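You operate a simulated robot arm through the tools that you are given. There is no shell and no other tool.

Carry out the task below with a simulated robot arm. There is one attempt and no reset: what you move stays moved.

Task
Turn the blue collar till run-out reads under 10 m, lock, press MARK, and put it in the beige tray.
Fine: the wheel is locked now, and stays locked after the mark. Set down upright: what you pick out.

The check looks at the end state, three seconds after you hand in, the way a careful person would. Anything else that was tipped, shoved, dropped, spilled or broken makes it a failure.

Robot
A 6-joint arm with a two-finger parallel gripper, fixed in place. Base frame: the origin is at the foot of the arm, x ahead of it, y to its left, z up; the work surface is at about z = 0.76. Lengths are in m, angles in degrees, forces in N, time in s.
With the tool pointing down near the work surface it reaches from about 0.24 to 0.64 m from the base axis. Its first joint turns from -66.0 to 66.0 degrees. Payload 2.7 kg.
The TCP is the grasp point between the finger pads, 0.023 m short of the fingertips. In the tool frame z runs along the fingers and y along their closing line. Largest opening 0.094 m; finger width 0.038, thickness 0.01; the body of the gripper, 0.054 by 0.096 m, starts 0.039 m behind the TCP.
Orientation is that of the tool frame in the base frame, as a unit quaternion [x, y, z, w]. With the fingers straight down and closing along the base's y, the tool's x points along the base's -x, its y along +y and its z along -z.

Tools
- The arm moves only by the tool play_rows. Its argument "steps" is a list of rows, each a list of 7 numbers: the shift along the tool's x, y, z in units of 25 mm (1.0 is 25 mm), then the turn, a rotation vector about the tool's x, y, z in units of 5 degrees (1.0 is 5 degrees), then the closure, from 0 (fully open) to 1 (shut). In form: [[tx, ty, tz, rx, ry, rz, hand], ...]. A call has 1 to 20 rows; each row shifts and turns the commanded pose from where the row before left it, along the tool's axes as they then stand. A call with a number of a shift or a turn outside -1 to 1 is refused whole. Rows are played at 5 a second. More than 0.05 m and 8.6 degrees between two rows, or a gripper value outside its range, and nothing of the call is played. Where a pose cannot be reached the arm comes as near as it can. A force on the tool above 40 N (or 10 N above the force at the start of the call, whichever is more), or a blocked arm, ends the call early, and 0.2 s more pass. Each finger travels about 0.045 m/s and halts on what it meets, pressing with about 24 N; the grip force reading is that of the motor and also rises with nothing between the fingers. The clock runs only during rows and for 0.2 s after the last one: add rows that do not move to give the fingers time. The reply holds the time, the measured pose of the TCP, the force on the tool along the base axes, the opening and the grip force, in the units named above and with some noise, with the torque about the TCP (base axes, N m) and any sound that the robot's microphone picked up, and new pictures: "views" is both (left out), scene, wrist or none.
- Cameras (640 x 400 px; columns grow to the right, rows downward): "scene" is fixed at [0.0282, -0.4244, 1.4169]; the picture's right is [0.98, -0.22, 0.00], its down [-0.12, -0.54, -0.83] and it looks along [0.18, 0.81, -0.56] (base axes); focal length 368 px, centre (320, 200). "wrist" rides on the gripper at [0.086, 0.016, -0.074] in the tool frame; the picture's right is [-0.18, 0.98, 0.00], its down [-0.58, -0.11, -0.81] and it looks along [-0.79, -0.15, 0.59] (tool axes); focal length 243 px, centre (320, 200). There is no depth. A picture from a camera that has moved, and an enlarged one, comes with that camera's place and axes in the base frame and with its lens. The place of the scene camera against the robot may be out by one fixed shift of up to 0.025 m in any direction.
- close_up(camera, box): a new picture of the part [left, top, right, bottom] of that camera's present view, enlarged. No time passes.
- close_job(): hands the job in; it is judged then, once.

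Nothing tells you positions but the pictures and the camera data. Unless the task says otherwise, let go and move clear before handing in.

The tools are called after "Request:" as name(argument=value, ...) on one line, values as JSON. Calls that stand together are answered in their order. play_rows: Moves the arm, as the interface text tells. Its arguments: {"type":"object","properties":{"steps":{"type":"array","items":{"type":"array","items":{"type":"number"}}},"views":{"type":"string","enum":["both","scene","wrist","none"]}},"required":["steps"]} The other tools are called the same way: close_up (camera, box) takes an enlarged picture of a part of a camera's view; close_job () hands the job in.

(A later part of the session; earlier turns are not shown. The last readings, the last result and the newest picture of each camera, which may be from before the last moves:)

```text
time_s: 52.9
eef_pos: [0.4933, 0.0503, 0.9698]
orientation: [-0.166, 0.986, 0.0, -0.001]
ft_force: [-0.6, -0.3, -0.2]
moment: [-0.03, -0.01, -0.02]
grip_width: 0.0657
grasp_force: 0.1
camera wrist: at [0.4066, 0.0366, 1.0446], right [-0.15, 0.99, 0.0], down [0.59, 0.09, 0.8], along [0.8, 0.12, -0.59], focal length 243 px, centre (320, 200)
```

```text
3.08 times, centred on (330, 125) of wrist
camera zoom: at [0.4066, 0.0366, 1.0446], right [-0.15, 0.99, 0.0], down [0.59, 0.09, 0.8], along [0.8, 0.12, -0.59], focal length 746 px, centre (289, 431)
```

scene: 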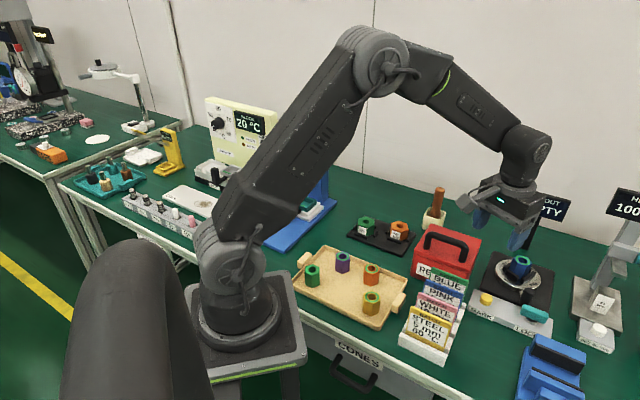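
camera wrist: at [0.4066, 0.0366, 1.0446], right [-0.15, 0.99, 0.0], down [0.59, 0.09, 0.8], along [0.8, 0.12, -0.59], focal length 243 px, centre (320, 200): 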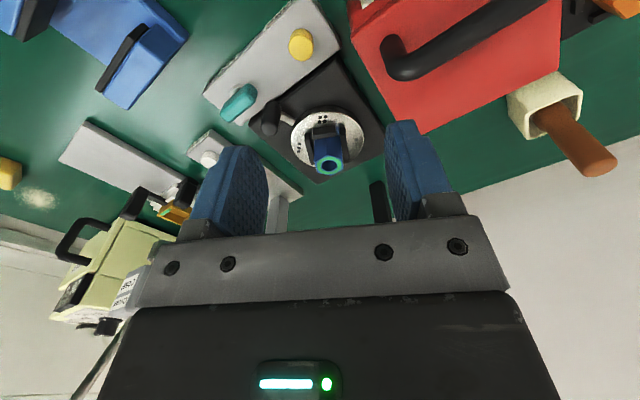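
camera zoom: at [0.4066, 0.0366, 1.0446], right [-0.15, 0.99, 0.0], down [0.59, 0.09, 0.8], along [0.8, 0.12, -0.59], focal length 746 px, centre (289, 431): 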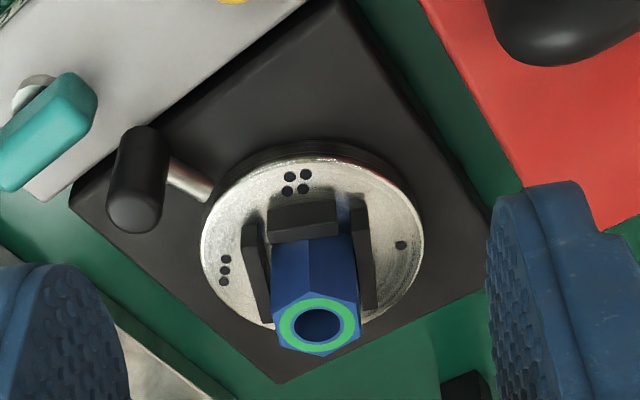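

It still reads EMPTY, although the collar is back at its original spot, so the reading may depend on wheel angle. I'll use the crank knob to turn the wheel from now on so the collar isn't disturbed, approaching from the outside.

Request:
play_rows(steps=[[0, 0, 0, 0, 0, -0.95, 0.3], [0, 0, 0, 0, 0, -0.95, 0.3], [0, 0, 0, 0, 0, -0.95, 0.3], [0, 0, 0, 0, 0, -0.95, 0.3], [0, 0, 0, 0, 0, -0.95, 0.3], [0, 0, 0, 0, 0, -0.95, 0.3], [0, 0, 0, 0, 0, -0.95, 0.3], [0, 0, 0, 0, 0, -0.95, 0.3], [0, 0, 0, 0, 0, -0.95, 0.3], [0, 0, 0, 0, 0, -0.95, 0.3], [0, -0.98, 0, 0, 0, 0, 0.3], [0, -0.98, 0, 0, 0, 0, 0.3], [0, -0.98, 0, 0, 0, 0, 0.3], [0, -0.98, 0, 0, 0, 0, 0.3], [0, 0, 0, 0, 0, 0, 0.3], [0, 0, 0, 0, 0, 0, 0.3]], views="both")

Request:
close_up(camera="scene", box=[470, 170, 600, 320])

Request:
close_up(camera="wrist", box=[230, 20, 430, 200])

```text
time_s: 56.3
eef_pos: [0.584, 0.0124, 0.9664]
orientation: [-0.548, 0.836, 0.002, -0.002]
ft_force: [0.2, -0.9, 0.0]
moment: [-0.01, 0.04, 0.02]
grip_width: 0.066
grasp_force: 0.0
camera wrist: at [0.5355, -0.0605, 1.0416], right [-0.83, 0.56, 0.0], down [0.33, 0.49, 0.81], along [0.45, 0.67, -0.59], focal length 243 px, centre (320, 200)
```

scene: 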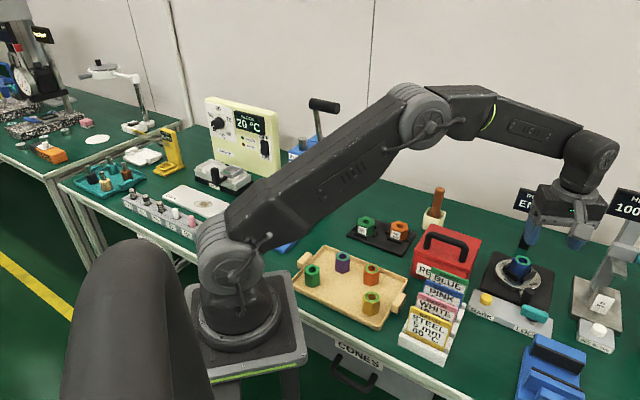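
wrist: 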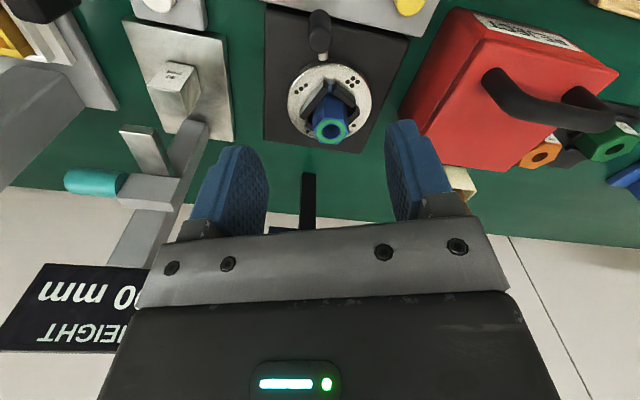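

```text
2.67 times, centred on (535, 245) of scene
camera zoom: at [0.0282, -0.4244, 1.4169], right [0.98, -0.22, 0.0], down [-0.12, -0.54, -0.83], along [0.18, 0.81, -0.56], focal length 983 px, centre (-253, 80)
```

zoom: 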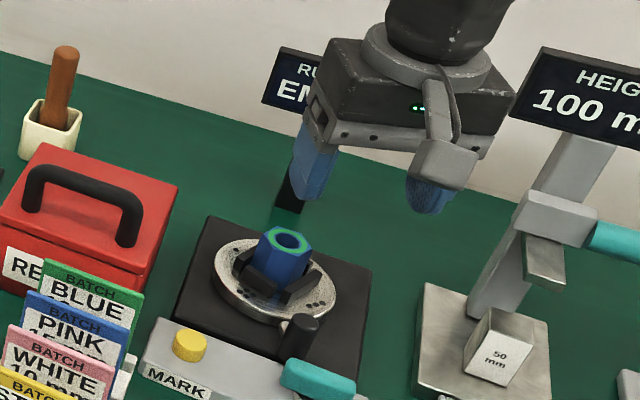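

```text
2.22 times, centred on (330, 110) of wrist
camera zoom: at [0.5355, -0.0605, 1.0416], right [-0.83, 0.56, 0.0], down [0.33, 0.49, 0.81], along [0.45, 0.67, -0.59], focal length 539 px, centre (298, 400)
```

zoom: 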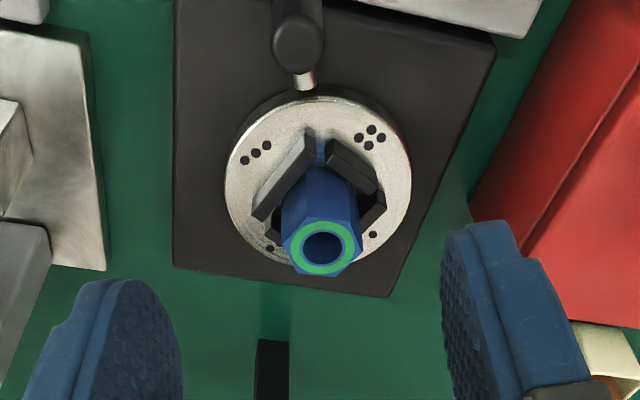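

Request:
play_rows(steps=[[0.1, 0.06, 0.9, 0, 0, 0, 0.4], [0, 0, 0.9, 0, 0, 0, 0.4], [0, 0, 0.9, 0, 0, 0, 0.4], [0, 0, 0.9, 0, 0, 0, 0.4], [0, 0, 0.9, 0, 0, 0, 0.4], [0, 0, 0.5, 0, 0, 0, 0.4], [0, 0, 0, 0, 0, 0, 0.4], [0, 0, 0, 0, 0, 0, 0.4]], views="both")

Request:
close_up(camera="wrist", box=[220, 60, 420, 220])

Request:
close_up(camera="scene", box=[470, 170, 600, 320])

```text
time_s: 58.1
eef_pos: [0.5797, 0.0093, 0.8452]
orientation: [-0.548, 0.836, 0.001, -0.001]
ft_force: [0.5, -1.1, 0.6]
moment: [0.03, 0.01, 0.0]
grip_width: 0.056
grasp_force: 0.0
camera wrist: at [0.5306, -0.0641, 0.9195], right [-0.83, 0.56, 0.0], down [0.33, 0.49, 0.81], along [0.45, 0.67, -0.59], focal length 243 px, centre (320, 200)
```

scene: 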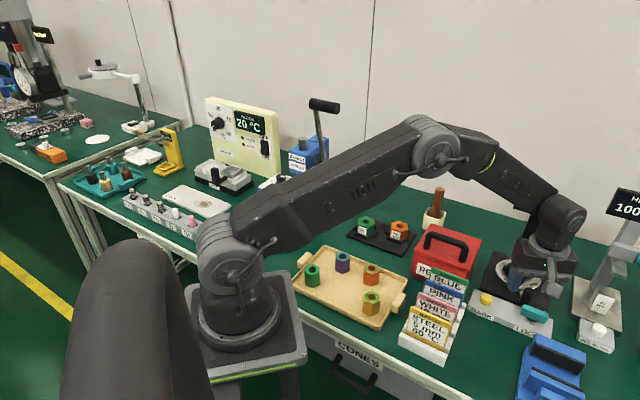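
wrist: 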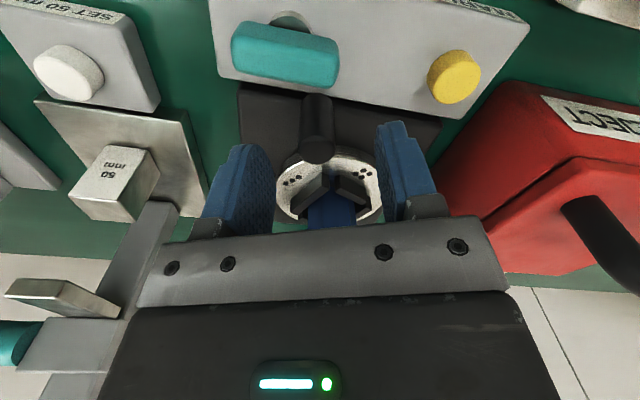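

```text
2.50 times, centred on (320, 140) of wrist
camera zoom: at [0.5306, -0.0641, 0.9195], right [-0.83, 0.56, 0.0], down [0.33, 0.49, 0.81], along [0.45, 0.67, -0.59], focal length 606 px, centre (320, 350)
```

zoom: 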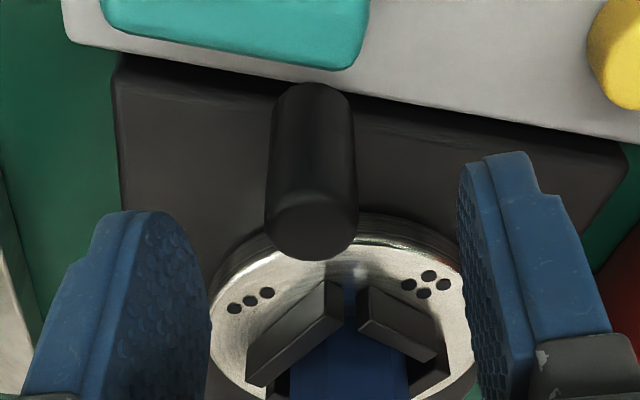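

```text
2.67 times, centred on (535, 245) of scene
camera zoom: at [0.0282, -0.4244, 1.4169], right [0.98, -0.22, 0.0], down [-0.12, -0.54, -0.83], along [0.18, 0.81, -0.56], focal length 983 px, centre (-253, 80)
```

zoom: 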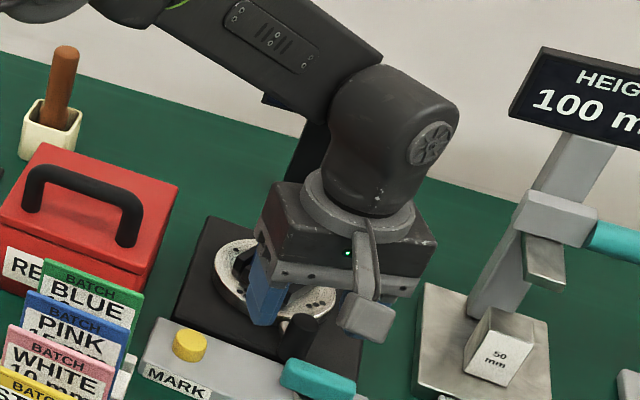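

Request:
play_rows(steps=[[0, 0, 0.65, 0, 0, 0, 0.4], [0, 0, 0, 0, 0, 0, 0.55], [0, 0, 0, 0, 0, 0, 0.65], [0, 0, 0, 0, 0, 0, 0.72], [0, 0, 0, 0, 0, 0, 0.76], [0, 0, 0, 0, 0, 0, 0.8], [0, 0, 0, 0, 0, 0, 0.84], [0, 0, 0, 0, 0, 0, 0.84], [0, 0, 0, 0, 0, 0, 0.84]], views="both")

Request:
close_up(camera="wrist", box=[220, 60, 420, 220])

```text
time_s: 60.1
eef_pos: [0.5807, 0.0089, 0.8276]
orientation: [-0.548, 0.836, 0.0, -0.001]
ft_force: [-1.3, 0.0, -0.3]
moment: [-0.06, -0.24, 0.02]
grip_width: 0.0193
grasp_force: 45.7
camera wrist: at [0.5317, -0.0646, 0.903], right [-0.83, 0.56, 0.0], down [0.33, 0.49, 0.81], along [0.45, 0.67, -0.59], focal length 243 px, centre (320, 200)
```

scene: 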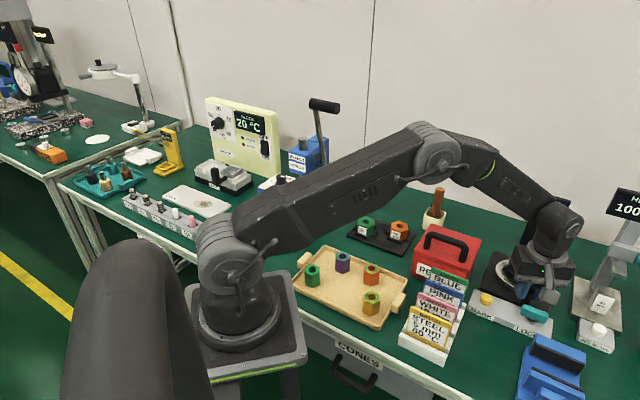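
wrist: 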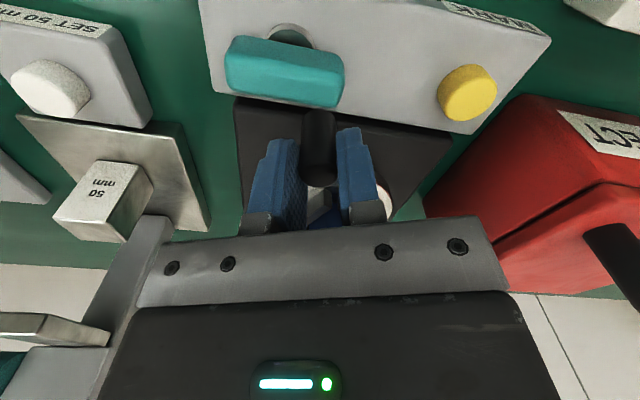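

```text
2.50 times, centred on (320, 140) of wrist
camera zoom: at [0.5317, -0.0646, 0.903], right [-0.83, 0.56, 0.0], down [0.33, 0.49, 0.81], along [0.45, 0.67, -0.59], focal length 606 px, centre (320, 350)
```

zoom: 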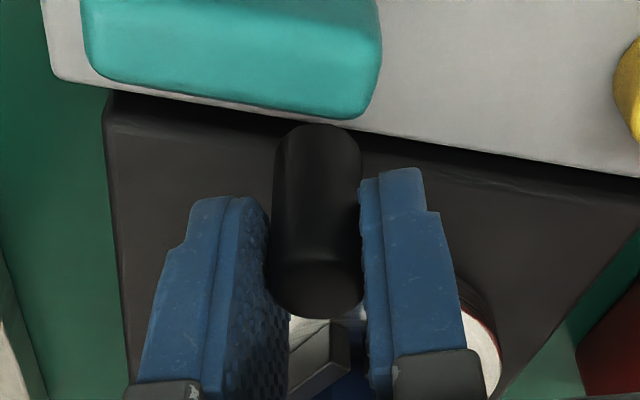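

Request:
play_rows(steps=[[-0.01, -0.244, 0, 0, 0, -0.94, 0.84], [-0.01, -0.244, 0, 0, 0, -0.94, 0.84], [-0.01, -0.244, 0, 0, 0, -0.94, 0.84], [-0.01, -0.244, 0, 0, 0, -0.94, 0.84], [-0.01, -0.244, 0, 0, 0, -0.94, 0.84], [0, 0, 0, 0, 0, 0, 0.84]], views="both")

Request:
close_up(camera="scene", box=[470, 170, 600, 320])

```text
time_s: 61.5
eef_pos: [0.6119, 0.0011, 0.8272]
orientation: [0.707, -0.707, 0.0, 0.001]
ft_force: [4.3, -17.9, 8.1]
moment: [-0.13, -0.1, -0.29]
grip_width: 0.0197
grasp_force: 44.9
camera wrist: at [0.596, -0.086, 0.903], right [-0.98, 0.18, 0.0], down [0.11, 0.58, 0.81], along [0.15, 0.79, -0.59], focal length 243 px, centre (320, 200)
```

scene: 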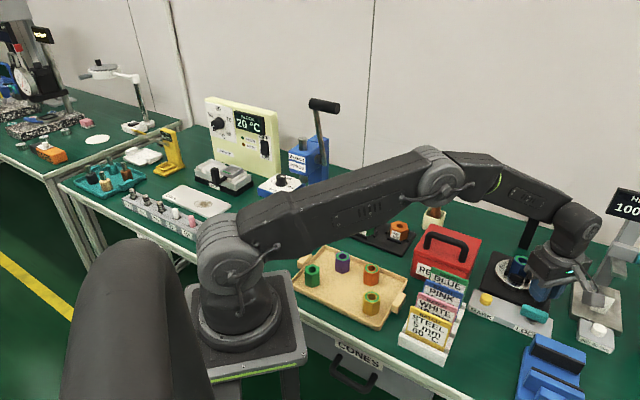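
wrist: 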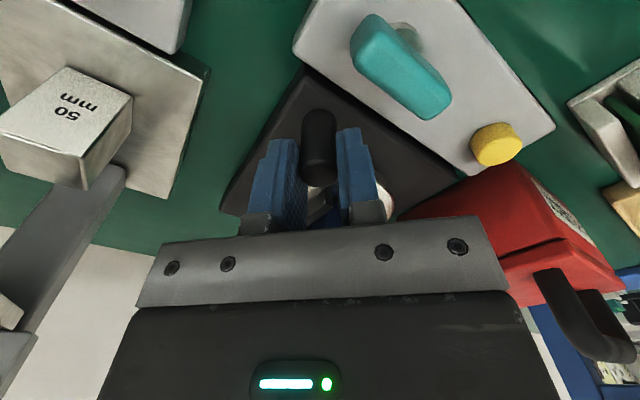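

```text
2.67 times, centred on (535, 245) of scene
camera zoom: at [0.0281, -0.4248, 1.4168], right [0.98, -0.22, 0.0], down [-0.12, -0.54, -0.83], along [0.18, 0.81, -0.56], focal length 983 px, centre (-253, 80)
```

zoom: 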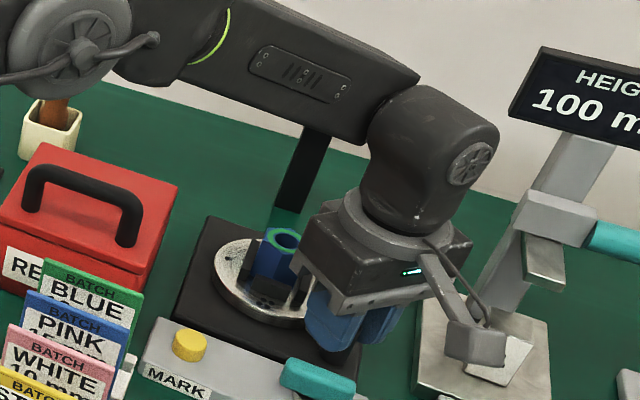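

The crank works well. I'll let go and rise to read the display at roughly the starting angle.

Request:
play_rows(steps=[[0, 0, 0, 0, 0, 0, 0.6], [0, 0, 0, 0, 0, 0, 0.5], [0, 0, 0, 0, 0, 0, 0.5], [0, 0, -0.8, 0, 0, 0, 0.5], [0, 0, -0.9, 0, 0, 0, 0.5], [0, 0, -0.9, 0, 0, 0, 0.5], [0, 0, -0.9, 0, 0, 0, 0.5], [0, 0, 0, 0, 0, 0, 0.5]], views="both")

Request:
close_up(camera="scene", box=[470, 170, 600, 320])

Request:
close_up(camera="wrist", box=[230, 20, 430, 200])

```text
time_s: 63.3
eef_pos: [0.609, 0.0024, 0.9136]
orientation: [0.707, -0.707, -0.001, 0.0]
ft_force: [0.7, 0.1, -0.5]
moment: [-0.01, -0.03, 0.05]
grip_width: 0.0471
grasp_force: 0.0
camera wrist: at [0.5938, -0.084, 0.9894], right [-0.98, 0.18, 0.0], down [0.11, 0.58, 0.81], along [0.15, 0.79, -0.59], focal length 243 px, centre (320, 200)
```

scene: 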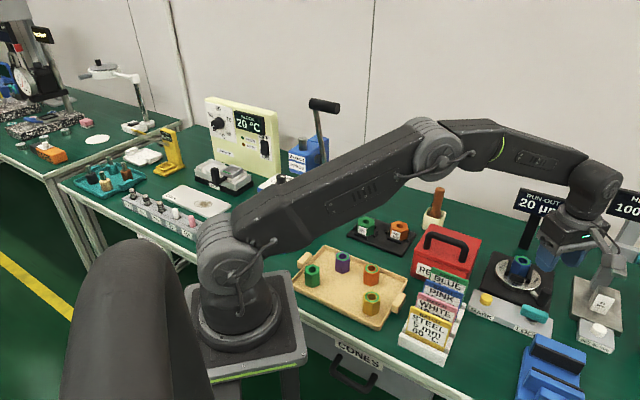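
wrist: 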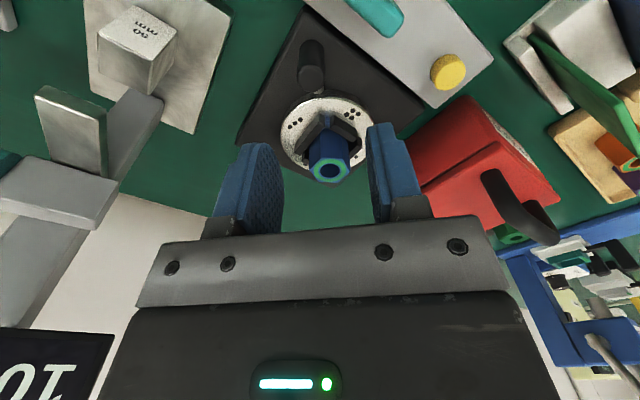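

```text
2.67 times, centred on (535, 245) of scene
camera zoom: at [0.0282, -0.4244, 1.4169], right [0.98, -0.22, 0.0], down [-0.12, -0.54, -0.83], along [0.18, 0.81, -0.56], focal length 983 px, centre (-253, 80)
```

zoom: 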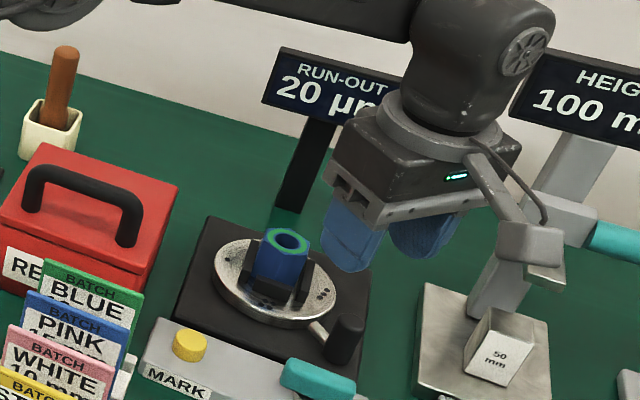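

```text
2.22 times, centred on (330, 110) of wrist
camera zoom: at [0.5938, -0.084, 0.9894], right [-0.98, 0.18, 0.0], down [0.11, 0.58, 0.81], along [0.15, 0.79, -0.59], focal length 539 px, centre (298, 400)
```

zoom: 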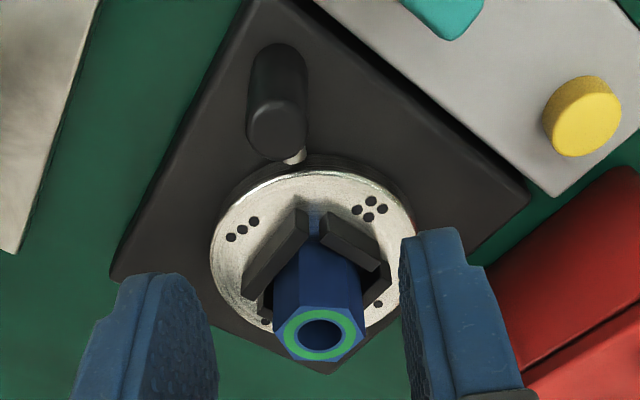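

At the starting angle it reads 20 µm again, so readings appear only at the index positions marked by dots. I'll turn 90° to the next index by gripping the collar, well centred, since the crank's far positions are hard to reach.

Request:
play_rows(steps=[[0, 0, -0.7, 0, 0, 1, 0.4], [0, 0, -0.5, 0, 0, 1, 0.3], [0, 0, 0, 0, 0, 1, 0.3], [0, 0, 0, 0, 0, 1, 0.3], [0, 0, 0, 0, 0, 1, 0.3], [0, 0, 0, 0, 0, 1, 0.3], [0, 0, 0, 0, 0, 1, 0.3], [0, 0, 0, 0, 0, 1, 0.3], [0, 0, 0, 0, 0, 1, 0.3], [-0.73, 0.67, 0, 0, 0, 0, 0.3], [-0.73, 0.67, 0, 0, 0, 0, 0.3], [-0.73, 0.67, 0, 0, 0, 0, 0.3], [0, 0, 0, 0, 0, 0, 0.3], [0, 0, 0.8, 0, 0, 0, 0.3], [0, 0, 0.8, 0, 0, 0, 0.3], [0, 0, 0.8, 0, 0, 0, 0.3], [0, 0, 0, 0, 0, 0, 0.3], [0, 0, 0, 0, 0, 0, 0.3]], views="wrist")

Request:
close_up(camera="wrist", box=[230, 20, 410, 180])

Request:
play_rows(steps=[[0, 0, 0, 0, 0, 0, 0.3]], views="none")

Request:
play_rows(steps=[[0, 0, 0, 0, 0, 0, 0.3]], views="none")

```text
time_s: 67.1
eef_pos: [0.6135, 0.0758, 0.884]
orientation: [-0.382, 0.924, 0.002, -0.001]
ft_force: [-0.3, 1.2, 0.8]
moment: [0.01, -0.02, 0.03]
grip_width: 0.0656
grasp_force: 0.0
camera wrist: at [0.542, 0.0257, 0.9586], right [-0.57, 0.82, 0.0], down [0.49, 0.33, 0.81], along [0.66, 0.46, -0.59], focal length 243 px, centre (320, 200)
```

wrist: 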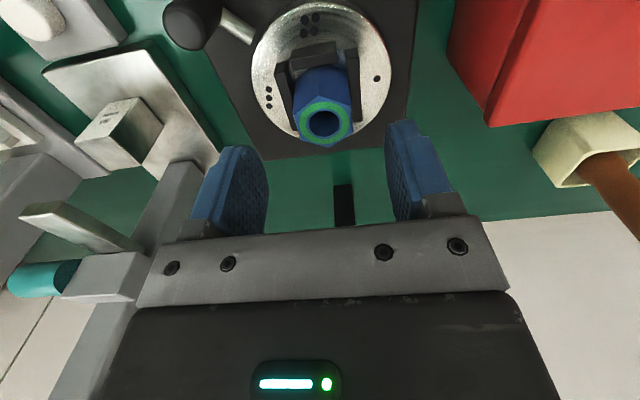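

```text
2.50 times, centred on (320, 100) of wrist
camera zoom: at [0.542, 0.0257, 0.9586], right [-0.57, 0.82, 0.0], down [0.49, 0.33, 0.81], along [0.66, 0.46, -0.59], focal length 606 px, centre (320, 450)
```

zoom: 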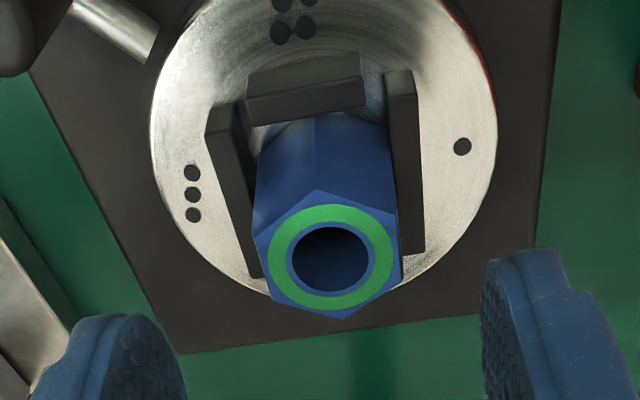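

```text
time_s: 67.5
eef_pos: [0.6142, 0.0755, 0.8836]
orientation: [-0.383, 0.924, 0.001, -0.002]
ft_force: [-0.4, 0.1, -0.2]
moment: [-0.01, 0.02, -0.01]
grip_width: 0.0657
grasp_force: 0.0
```

```text
time_s: 67.9
eef_pos: [0.6133, 0.0765, 0.8834]
orientation: [-0.383, 0.924, 0.001, -0.002]
ft_force: [0.3, 0.3, 0.6]
moment: [0.0, 0.01, 0.02]
grip_width: 0.066
grasp_force: 0.0
```

Request:
play_rows(steps=[[0, 0.05, 0.7, 0, 0, 0, 0.3], [0, 0, 0.7, 0, 0, 0, 0.4], [0, 0, 0, 0, 0, 0, 0.5], [0, 0, 0, 0, 0, 0, 0.58], [0, 0, 0, 0, 0, 0, 0.62], [0, 0, 0, 0, 0, 0, 0.66], [0, 0, 0, 0, 0, 0, 0.66], [0, 0, 0, 0, 0, 0, 0.66]], views="none")

Request:
play_rows(steps=[[0, 0, 0, 0, 0, 0.8, 0.66], [0, 0, 0, 0, 0, 0.8, 0.66], [0, 0, 0, 0, 0, 0.8, 0.66], [0, 0, 0, 0, 0, 0.8, 0.66], [0, 0, 0, 0, 0, 0.8, 0.66], [0, 0, 0, 0, 0, 0.8, 0.66], [0, 0, 0, 0, 0, 0.8, 0.66], [0, 0, 0, 0, 0, 0.8, 0.66], [0, 0, 0, 0, 0, 0.8, 0.66], [0, 0, 0, 0, 0, 0, 0.66]], views="both")

Request:
close_up(camera="wrist", box=[220, 20, 420, 220])

```text
time_s: 69.7
eef_pos: [0.6132, 0.0773, 0.8475]
orientation: [-0.382, 0.924, 0.002, -0.002]
ft_force: [0.9, 0.0, -0.4]
moment: [-0.03, 0.01, 0.04]
grip_width: 0.0333
grasp_force: 23.9
```

```text
time_s: 71.9
eef_pos: [0.6128, 0.0785, 0.8477]
orientation: [-0.078, 0.997, 0.001, -0.002]
ft_force: [0.5, 0.7, 0.4]
moment: [0.0, -0.01, 0.0]
grip_width: 0.0336
grasp_force: 24.3
camera wrist: at [0.5255, 0.0805, 0.9243], right [0.03, 1.0, 0.0], down [0.59, -0.02, 0.8], along [0.8, -0.02, -0.59], focal length 243 px, centre (320, 200)
```

scene: 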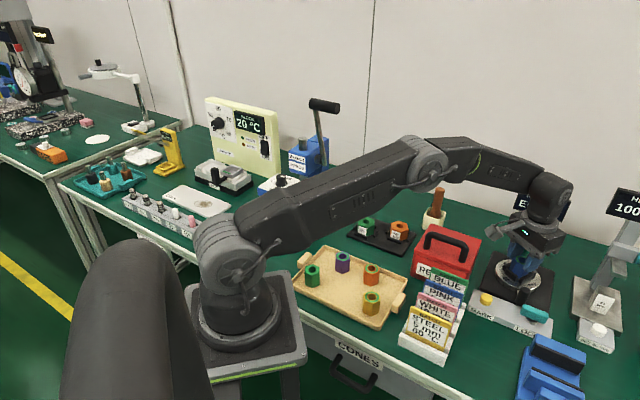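
wrist: 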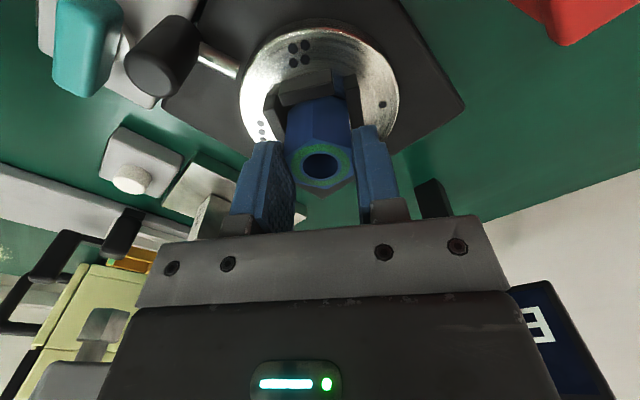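

```text
2.00 times, centred on (320, 120) of wrist
camera zoom: at [0.5255, 0.0805, 0.9243], right [0.03, 1.0, 0.0], down [0.59, -0.02, 0.8], along [0.8, -0.02, -0.59], focal length 485 px, centre (320, 360)
```

zoom: 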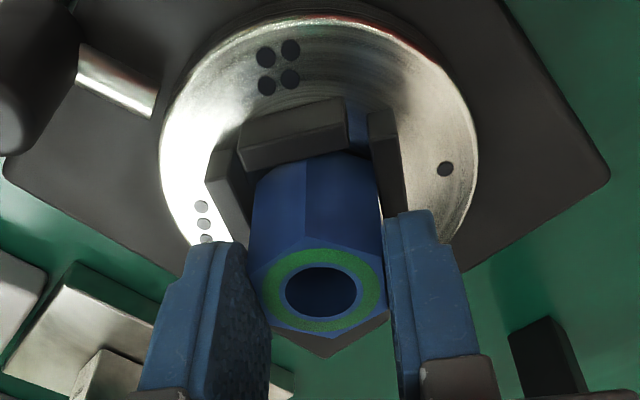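

Request:
play_rows(steps=[[0, 0, 0, 0, 0, 0.8, 0.66], [0, 0, 0, 0, 0, 0.8, 0.66], [0, 0, 0, 0, 0, 0.8, 0.66], [0, 0, 0, 0, 0, 0.8, 0.66], [0, 0, 0, 0, 0, 0.8, 0.66], [0, 0, 0, 0, 0, 0.8, 0.66], [0, 0, 0, 0, 0, 0, 0.66]], views="both")

Request:
close_up(camera="scene", box=[420, 170, 600, 320])

```text
time_s: 73.5
eef_pos: [0.6129, 0.0783, 0.8486]
orientation: [0.131, 0.991, 0.0, -0.002]
ft_force: [0.4, 1.5, -0.3]
moment: [0.08, -0.01, 0.01]
grip_width: 0.0333
grasp_force: 24.0
camera wrist: at [0.5336, 0.1159, 0.9246], right [0.43, 0.9, 0.0], down [0.54, -0.26, 0.8], along [0.73, -0.35, -0.59], focal length 243 px, centre (320, 200)
```

scene: 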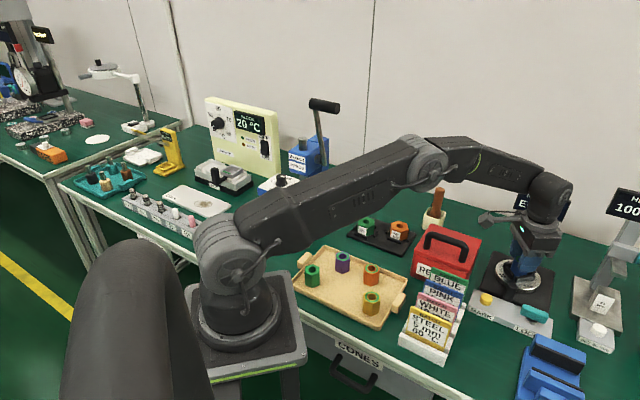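
wrist: 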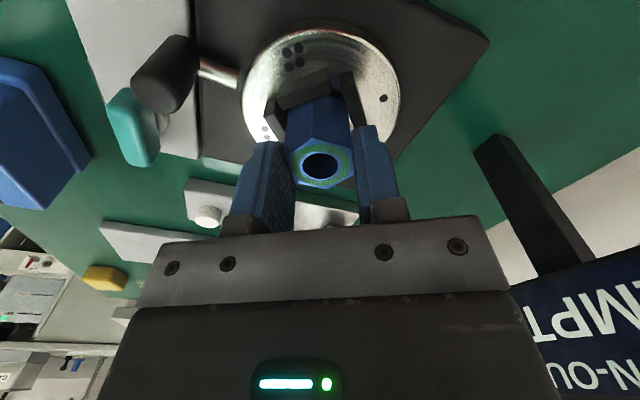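

```text
2.67 times, centred on (510, 245) of scene
camera zoom: at [0.0282, -0.4244, 1.4169], right [0.98, -0.22, 0.0], down [-0.12, -0.54, -0.83], along [0.18, 0.81, -0.56], focal length 983 px, centre (-187, 80)
```

zoom: 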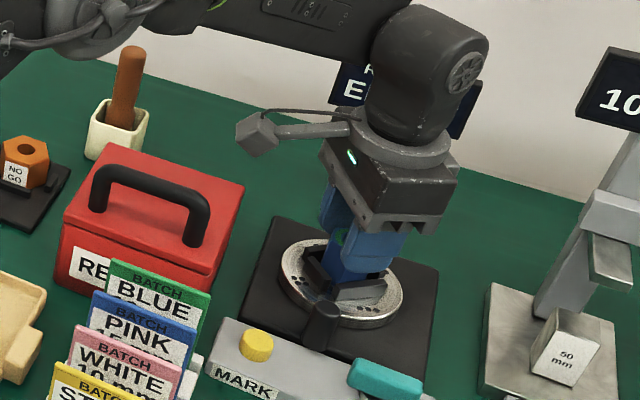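

The wrist camera can now see the display, so I can watch it as I turn.

Request:
play_rows(steps=[[0, 0, 0, 0, 0, 0.8, 0.66], [0, 0, 0, 0, 0, 0.8, 0.66], [0, 0, 0, 0, 0, 0.8, 0.66], [0, 0, 0, 0, 0, 0.8, 0.66], [0, 0, 0, 0, 0, 0.8, 0.66], [0, 0, 0, 0, 0, 0.8, 0.66], [0, 0, 0, 0, 0, 0, 0.66]], views="both")

Request:
close_up(camera="wrist", box=[220, 20, 420, 220])

```text
time_s: 75.1
eef_pos: [0.6131, 0.0783, 0.8486]
orientation: [0.334, 0.943, 0.0, -0.001]
ft_force: [2.7, 10.8, 2.2]
moment: [0.34, -0.09, 0.05]
grip_width: 0.0332
grasp_force: 23.9
camera wrist: at [0.5566, 0.1455, 0.9242], right [0.76, 0.65, 0.0], down [0.38, -0.45, 0.8], along [0.52, -0.61, -0.59], focal length 243 px, centre (320, 200)
```

scene: 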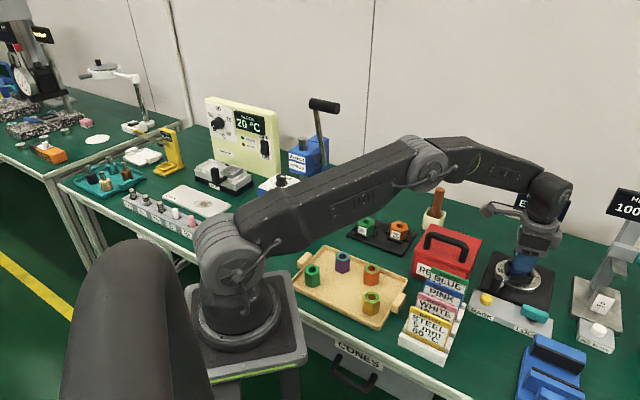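
wrist: 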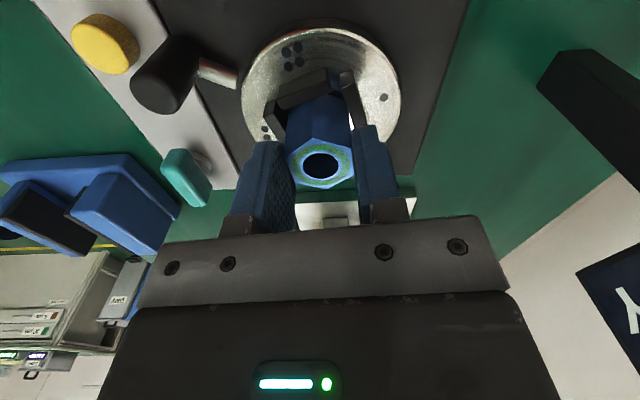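

```text
2.00 times, centred on (320, 120) of wrist
camera zoom: at [0.5566, 0.1455, 0.9242], right [0.76, 0.65, 0.0], down [0.38, -0.45, 0.8], along [0.52, -0.61, -0.59], focal length 485 px, centre (320, 360)
```

zoom: 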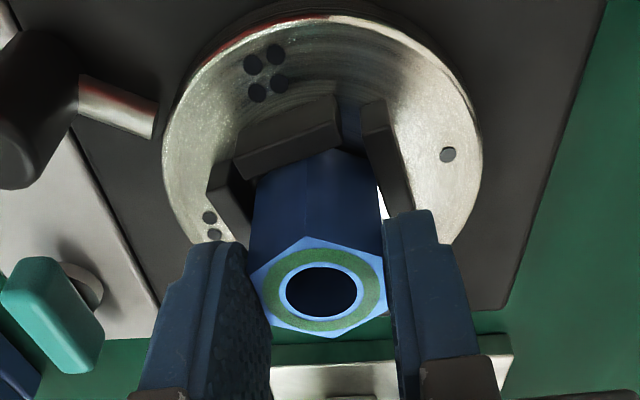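

Request:
play_rows(steps=[[0, 0, 0, 0, 0, 0.8, 0.66], [0, 0, 0, 0, 0, 0.8, 0.66], [0, 0, 0, 0, 0, 0, 0.66]], views="wrist")

Request:
close_up(camera="wrist", box=[220, 20, 420, 220])

Request:
close_up(camera="scene", box=[470, 170, 600, 320])

```text
time_s: 75.9
eef_pos: [0.6134, 0.0774, 0.8492]
orientation: [0.399, 0.917, -0.002, -0.002]
ft_force: [3.0, 4.4, -0.3]
moment: [0.25, -0.08, 0.02]
grip_width: 0.0337
grasp_force: 23.5
camera wrist: at [0.5666, 0.1519, 0.9247], right [0.84, 0.54, 0.0], down [0.32, -0.5, 0.81], along [0.43, -0.68, -0.59], focal length 243 px, centre (320, 200)
```

wrist: 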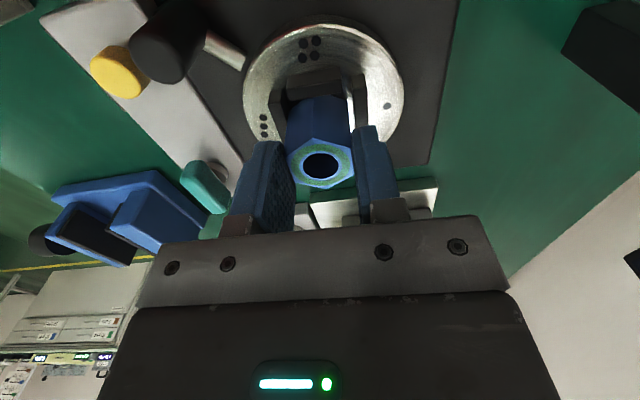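

```text
2.00 times, centred on (320, 120) of wrist
camera zoom: at [0.5666, 0.1519, 0.9247], right [0.84, 0.54, 0.0], down [0.32, -0.5, 0.81], along [0.43, -0.68, -0.59], focal length 485 px, centre (320, 360)
```

zoom: 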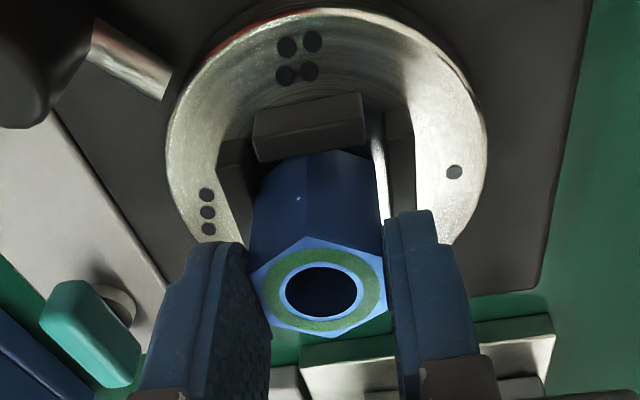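

```text
2.67 times, centred on (535, 245) of scene
camera zoom: at [0.0283, -0.4244, 1.4169], right [0.98, -0.22, 0.0], down [-0.12, -0.54, -0.83], along [0.18, 0.81, -0.56], focal length 983 px, centre (-253, 80)
```

zoom: 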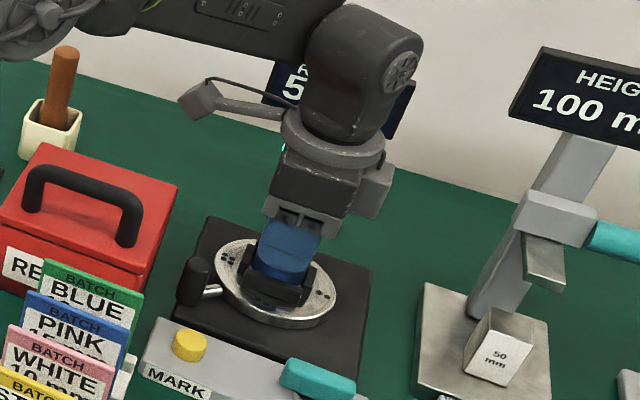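

The wheel snapped into the next index and the display now starts with "5". Let me zoom in.

Request:
close_up(camera="scene", box=[505, 185, 565, 225])

```text
10.00 times, centred on (535, 205) of scene
camera zoom: at [0.0283, -0.4244, 1.4169], right [0.98, -0.22, 0.0], down [-0.12, -0.54, -0.83], along [0.18, 0.81, -0.56], focal length 3685 px, centre (-1830, 150)
```

zoom: 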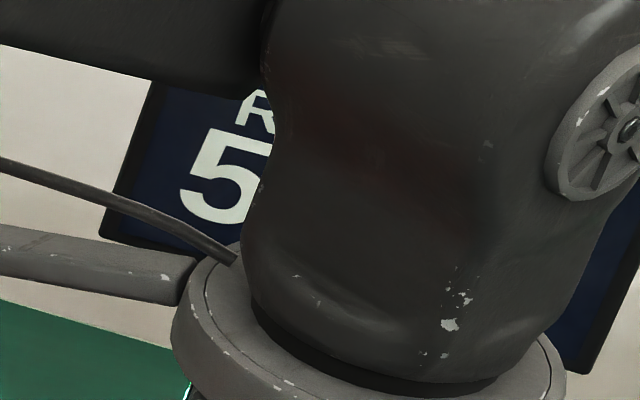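

Request:
play_rows(steps=[[0, 0, 0, 0, 0, 0, 0.5], [0, 0, 0, 0, 0, 0, 0.4], [0, 0, 0, 0, 0, 0, 0.4], [0, 0, -0.8, 0, 0, 0, 0.3], [0, 0, -0.8, 0, 0, 0, 0.3], [0, 0, -0.8, 0, 0, 0, 0.3], [0, 0, -0.8, 0, 0, 0, 0.3], [0, 0, -0.8, 0, 0, 0, 0.3], [0, 0, -0.8, 0, 0, 0, 0.3], [0.5, -0.9, 0, 0, 0, 0, 0.3], [0.5, -0.9, 0, 0, 0, 0, 0.3], [0.5, -0.9, 0, 0, 0, 0, 0.3], [0.5, -0.9, 0, 0, 0, 0, 0.3], [0, 0, 0, 0, 0, 0, 0.3]], views="both")

Request:
close_up(camera="scene", box=[470, 170, 600, 320])

Request:
close_up(camera="scene", box=[490, 240, 560, 305])

```text
time_s: 78.9
eef_pos: [0.5128, 0.0532, 0.9719]
orientation: [0.399, 0.917, 0.0, -0.002]
ft_force: [0.1, -0.1, -0.4]
moment: [0.02, -0.02, 0.01]
grip_width: 0.0657
grasp_force: 0.1
camera wrist: at [0.4666, 0.126, 1.0469], right [0.84, 0.54, 0.0], down [0.32, -0.5, 0.8], along [0.43, -0.68, -0.59], focal length 243 px, centre (320, 200)
```

scene: 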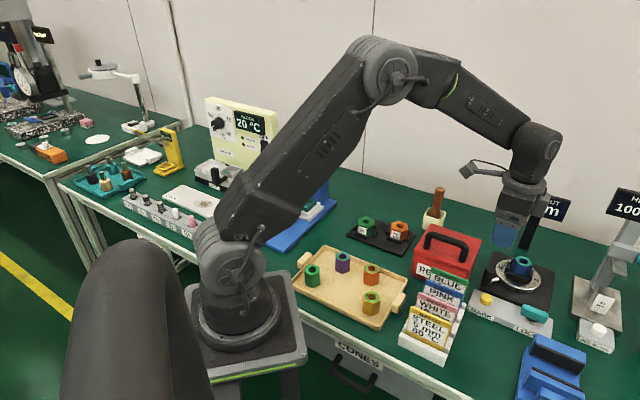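
wrist: 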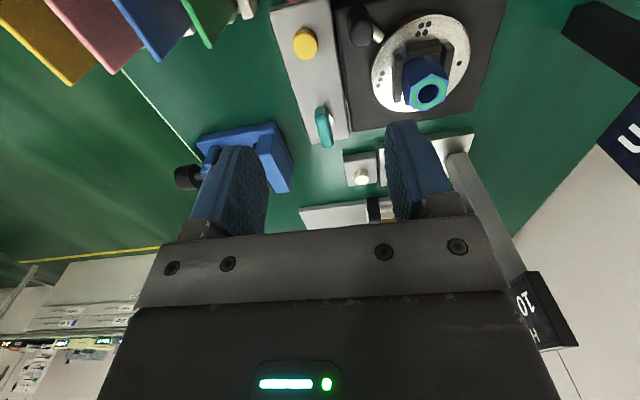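

```text
2.67 times, centred on (535, 245) of scene
camera zoom: at [0.0282, -0.4244, 1.4169], right [0.98, -0.22, 0.0], down [-0.12, -0.54, -0.83], along [0.18, 0.81, -0.56], focal length 983 px, centre (-253, 80)
```

zoom: 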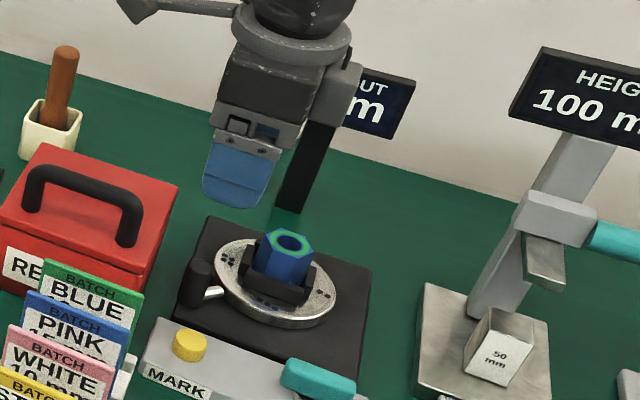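

```text
6.15 times, centred on (525, 272) of scene
camera zoom: at [0.0282, -0.4244, 1.4169], right [0.98, -0.22, 0.0], down [-0.12, -0.54, -0.83], along [0.18, 0.81, -0.56], focal length 2268 px, centre (-942, -246)
```

zoom: 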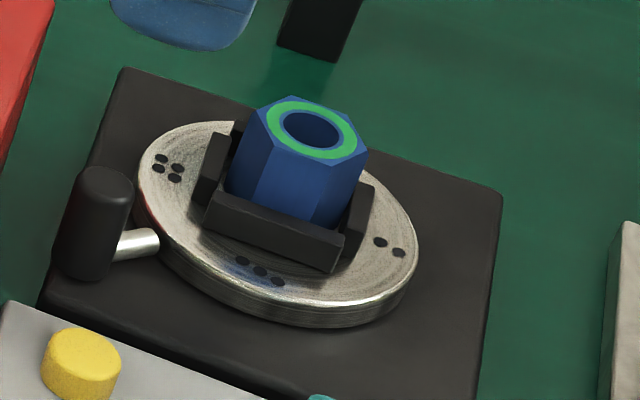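

Request:
play_rows(steps=[[0.73, -0.77, 0, 0, 0, -1, 0.3], [0.66, -0.83, 0, 0, 0, -1, 0.3], [0.6, -0.88, 0, 0, 0, -1, 0.3], [0, 0, 0, 0, 0, -1, 0.3], [0, 0, 0, 0, 0, -1, 0.3], [0, 0, 0, 0, 0, -1, 0.3], [0, 0, 0, 0, 0, -1, 0.3], [0, 0, 0, 0, 0, -1, 0.3], [0, 0, 0, 0, 0, -1, 0.3], [0, 0, 0, 0, 0, -1, 0.3], [0, 0, 0, 0, 0, -1, 0.3], [0, 0, 0, 0, 0, -1, 0.3], [0, 0, 0, 0, 0, -1, 0.3], [0, 0, 0, 0, 0, -1, 0.3], [0, 0, 0, 0, 0, -1, 0.3], [0, 0, 0, 0, 0, -1, 0.3], [0, 0, 0, 0, 0, -1, 0.3], [0, 0, 0, 0, 0, -1, 0.3], [0, 0, 0, 0, 0, 0, 0.3]], views="both")

Request:
close_up(camera="scene", box=[470, 170, 600, 320])

```text
time_s: 82.9
eef_pos: [0.4367, 0.0418, 0.9716]
orientation: [-0.366, 0.931, 0.001, -0.001]
ft_force: [-0.1, -0.2, 0.8]
moment: [0.01, 0.05, 0.03]
grip_width: 0.0657
grasp_force: 0.1
camera wrist: at [0.3626, -0.0069, 1.0453], right [-0.54, 0.84, 0.0], down [0.5, 0.32, 0.81], along [0.68, 0.43, -0.59], focal length 243 px, centre (320, 200)
```

scene: 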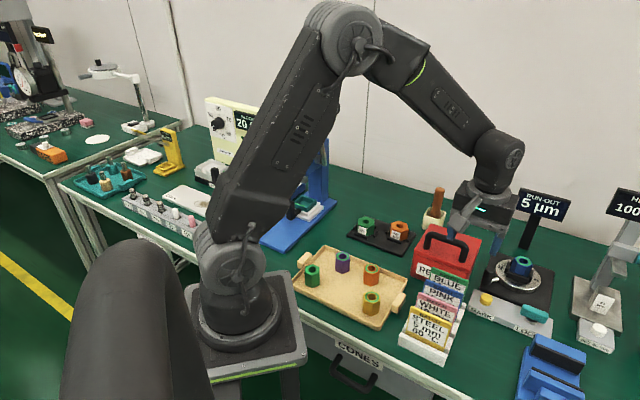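
wrist: 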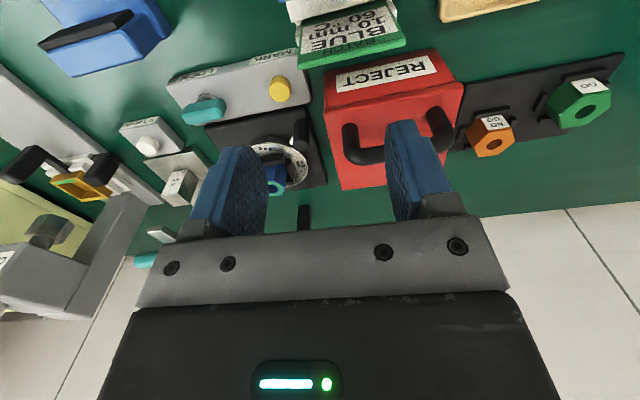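

```text
2.67 times, centred on (535, 245) of scene
camera zoom: at [0.0282, -0.4244, 1.4169], right [0.98, -0.22, 0.0], down [-0.12, -0.54, -0.83], along [0.18, 0.81, -0.56], focal length 983 px, centre (-253, 80)
```

zoom: 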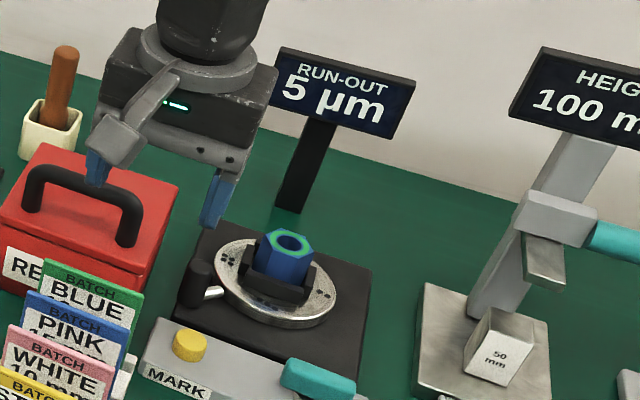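

It reads 5 µm, so now I'll lock: back to the lever, rotated so the fingers close across the bar.

Request:
play_rows(steps=[[-0.33, -0.97, 0, 0, 0, 0, 0.3], [-0.33, -0.97, 0, 0, 0, 0, 0.3], [-0.33, -0.97, 0, 0, 0, 0, 0.3], [-0.33, -0.97, 0, 0, 0, 0, 0.3], [-0.33, -0.97, 0, 0, 0, 0, 0.3], [-0.33, -0.97, 0, 0, 0, 0, 0.3], [0, 0, 0, 0, 0, -1, 0.3], [0, 0, 0, 0, 0, -1, 0.3], [0, 0, 0, 0, 0, -1, 0.3], [0, 0, 0, 0, 0, -1, 0.3], [0, 0, 0, 0, 0, -1, 0.3], [0, 0, 0, 0, 0, -1, 0.3], [0, 0, 0, 0, 0, -1, 0.3], [0, 0, 0, 0, 0, -1, 0.3], [0, 0, 0, 0, 0, -1, 0.3], [0, 0, 0, 0, 0, -1, 0.3], [0, 0, 0, 0, 0, -1, 0.3], [0, 0, 0, 0, 0, -1, 0.3]], views="none")

Request:
play_rows(steps=[[0, 0, 0, 0, 0, -1, 0.3], [0, 0, 0, 0, 0, -1, 0.3], [0, 0, 0, 0, 0, -1, 0.3], [0, 0, 0, 0, 0, -1, 0.3], [0, 0, 0, 0, 0, -1, 0.3], [0, 0, 0, 0, 0, -1, 0.3], [0, 0, 0, 0, 0, -0.4, 0.3], [0, 0, 0, 0, 0, 0, 0.3], [0, 0, 0, 0, 0, 0, 0.3]], views="both")

Request:
close_up(camera="wrist", box=[230, 0, 410, 160])

```text
time_s: 86.7
eef_pos: [0.5705, -0.0295, 0.9686]
orientation: [0.784, -0.621, -0.002, 0.001]
ft_force: [0.4, -0.5, 0.2]
moment: [0.03, -0.01, 0.0]
grip_width: 0.0659
grasp_force: 0.1
```

```text
time_s: 88.7
eef_pos: [0.5707, -0.0318, 0.9686]
orientation: [0.925, -0.381, -0.002, 0.0]
ft_force: [-0.1, 1.3, -0.3]
moment: [-0.02, 0.01, 0.02]
grip_width: 0.0659
grasp_force: 0.1
camera wrist: at [0.6209, -0.1048, 1.0441], right [-0.82, -0.57, 0.0], down [-0.33, 0.49, 0.81], along [-0.46, 0.67, -0.59], focal length 243 px, centre (320, 200)
```

scene: 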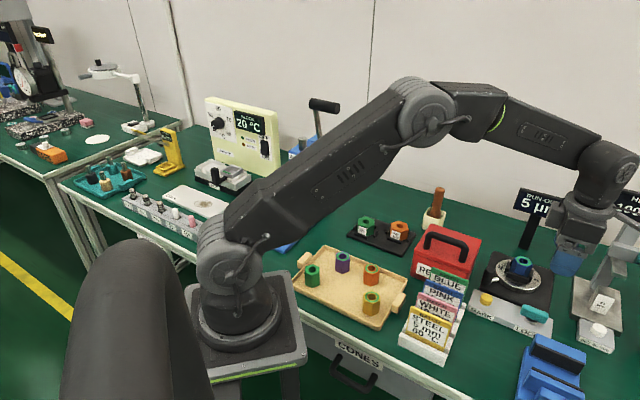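
wrist: 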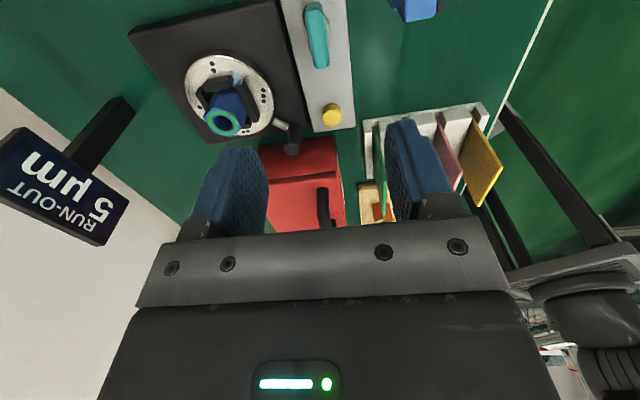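

```text
2.50 times, centred on (320, 80) of wrist
camera zoom: at [0.6209, -0.1048, 1.0441], right [-0.82, -0.57, 0.0], down [-0.33, 0.49, 0.81], along [-0.46, 0.67, -0.59], focal length 606 px, centre (320, 500)
```

zoom: 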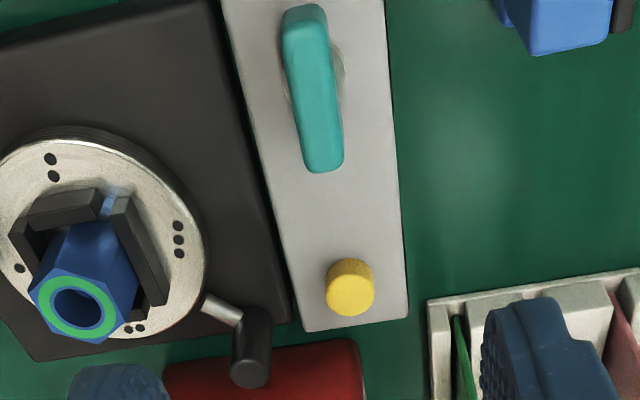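

Request:
play_rows(steps=[[0, 0, 0.9, 0, 0, 0, 0.35], [0, 0, 0.9, 0, 0, 0, 0.4], [0, 0, 0.9, 0, 0, 0, 0.4], [0, 0, 0.9, 0, 0, 0, 0.4], [0, 0, 0.9, 0, 0, 0, 0.4], [0, 0, 0.9, 0, 0, 0, 0.4], [0, 0, 0.5, 0, 0, 0, 0.4], [0, 0, 0, 0, 0, 0, 0.4]], views="both")

Request:
close_up(camera="wrist", box=[220, 60, 420, 220])

```text
time_s: 90.5
eef_pos: [0.5712, -0.0322, 0.8229]
orientation: [0.924, -0.383, -0.002, 0.001]
ft_force: [0.2, 0.4, -0.3]
moment: [0.01, 0.03, -0.01]
grip_width: 0.0566
grasp_force: 0.0
camera wrist: at [0.6209, -0.1059, 0.8982], right [-0.82, -0.57, 0.0], down [-0.33, 0.49, 0.81], along [-0.46, 0.67, -0.59], focal length 243 px, centre (320, 200)
```

scene: 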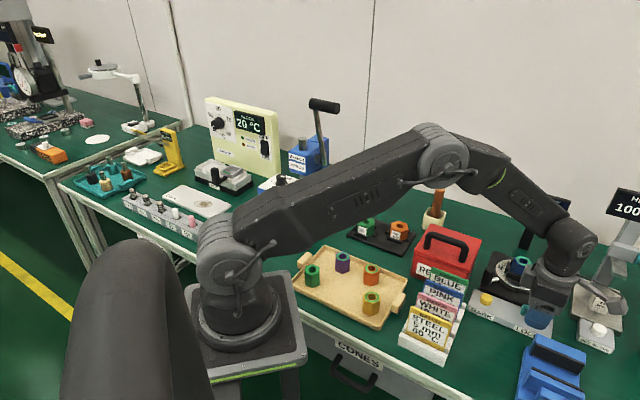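
wrist: 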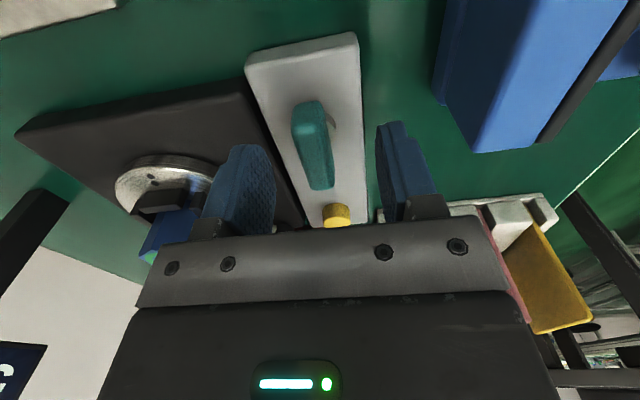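

```text
2.50 times, centred on (320, 140) of wrist
camera zoom: at [0.6209, -0.1059, 0.8982], right [-0.82, -0.57, 0.0], down [-0.33, 0.49, 0.81], along [-0.46, 0.67, -0.59], focal length 606 px, centre (320, 350)
```

zoom: 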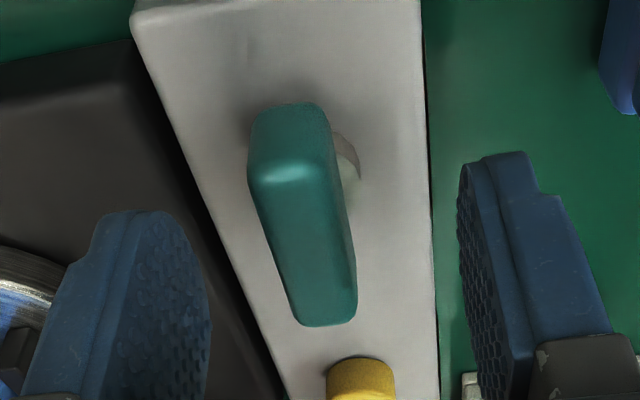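

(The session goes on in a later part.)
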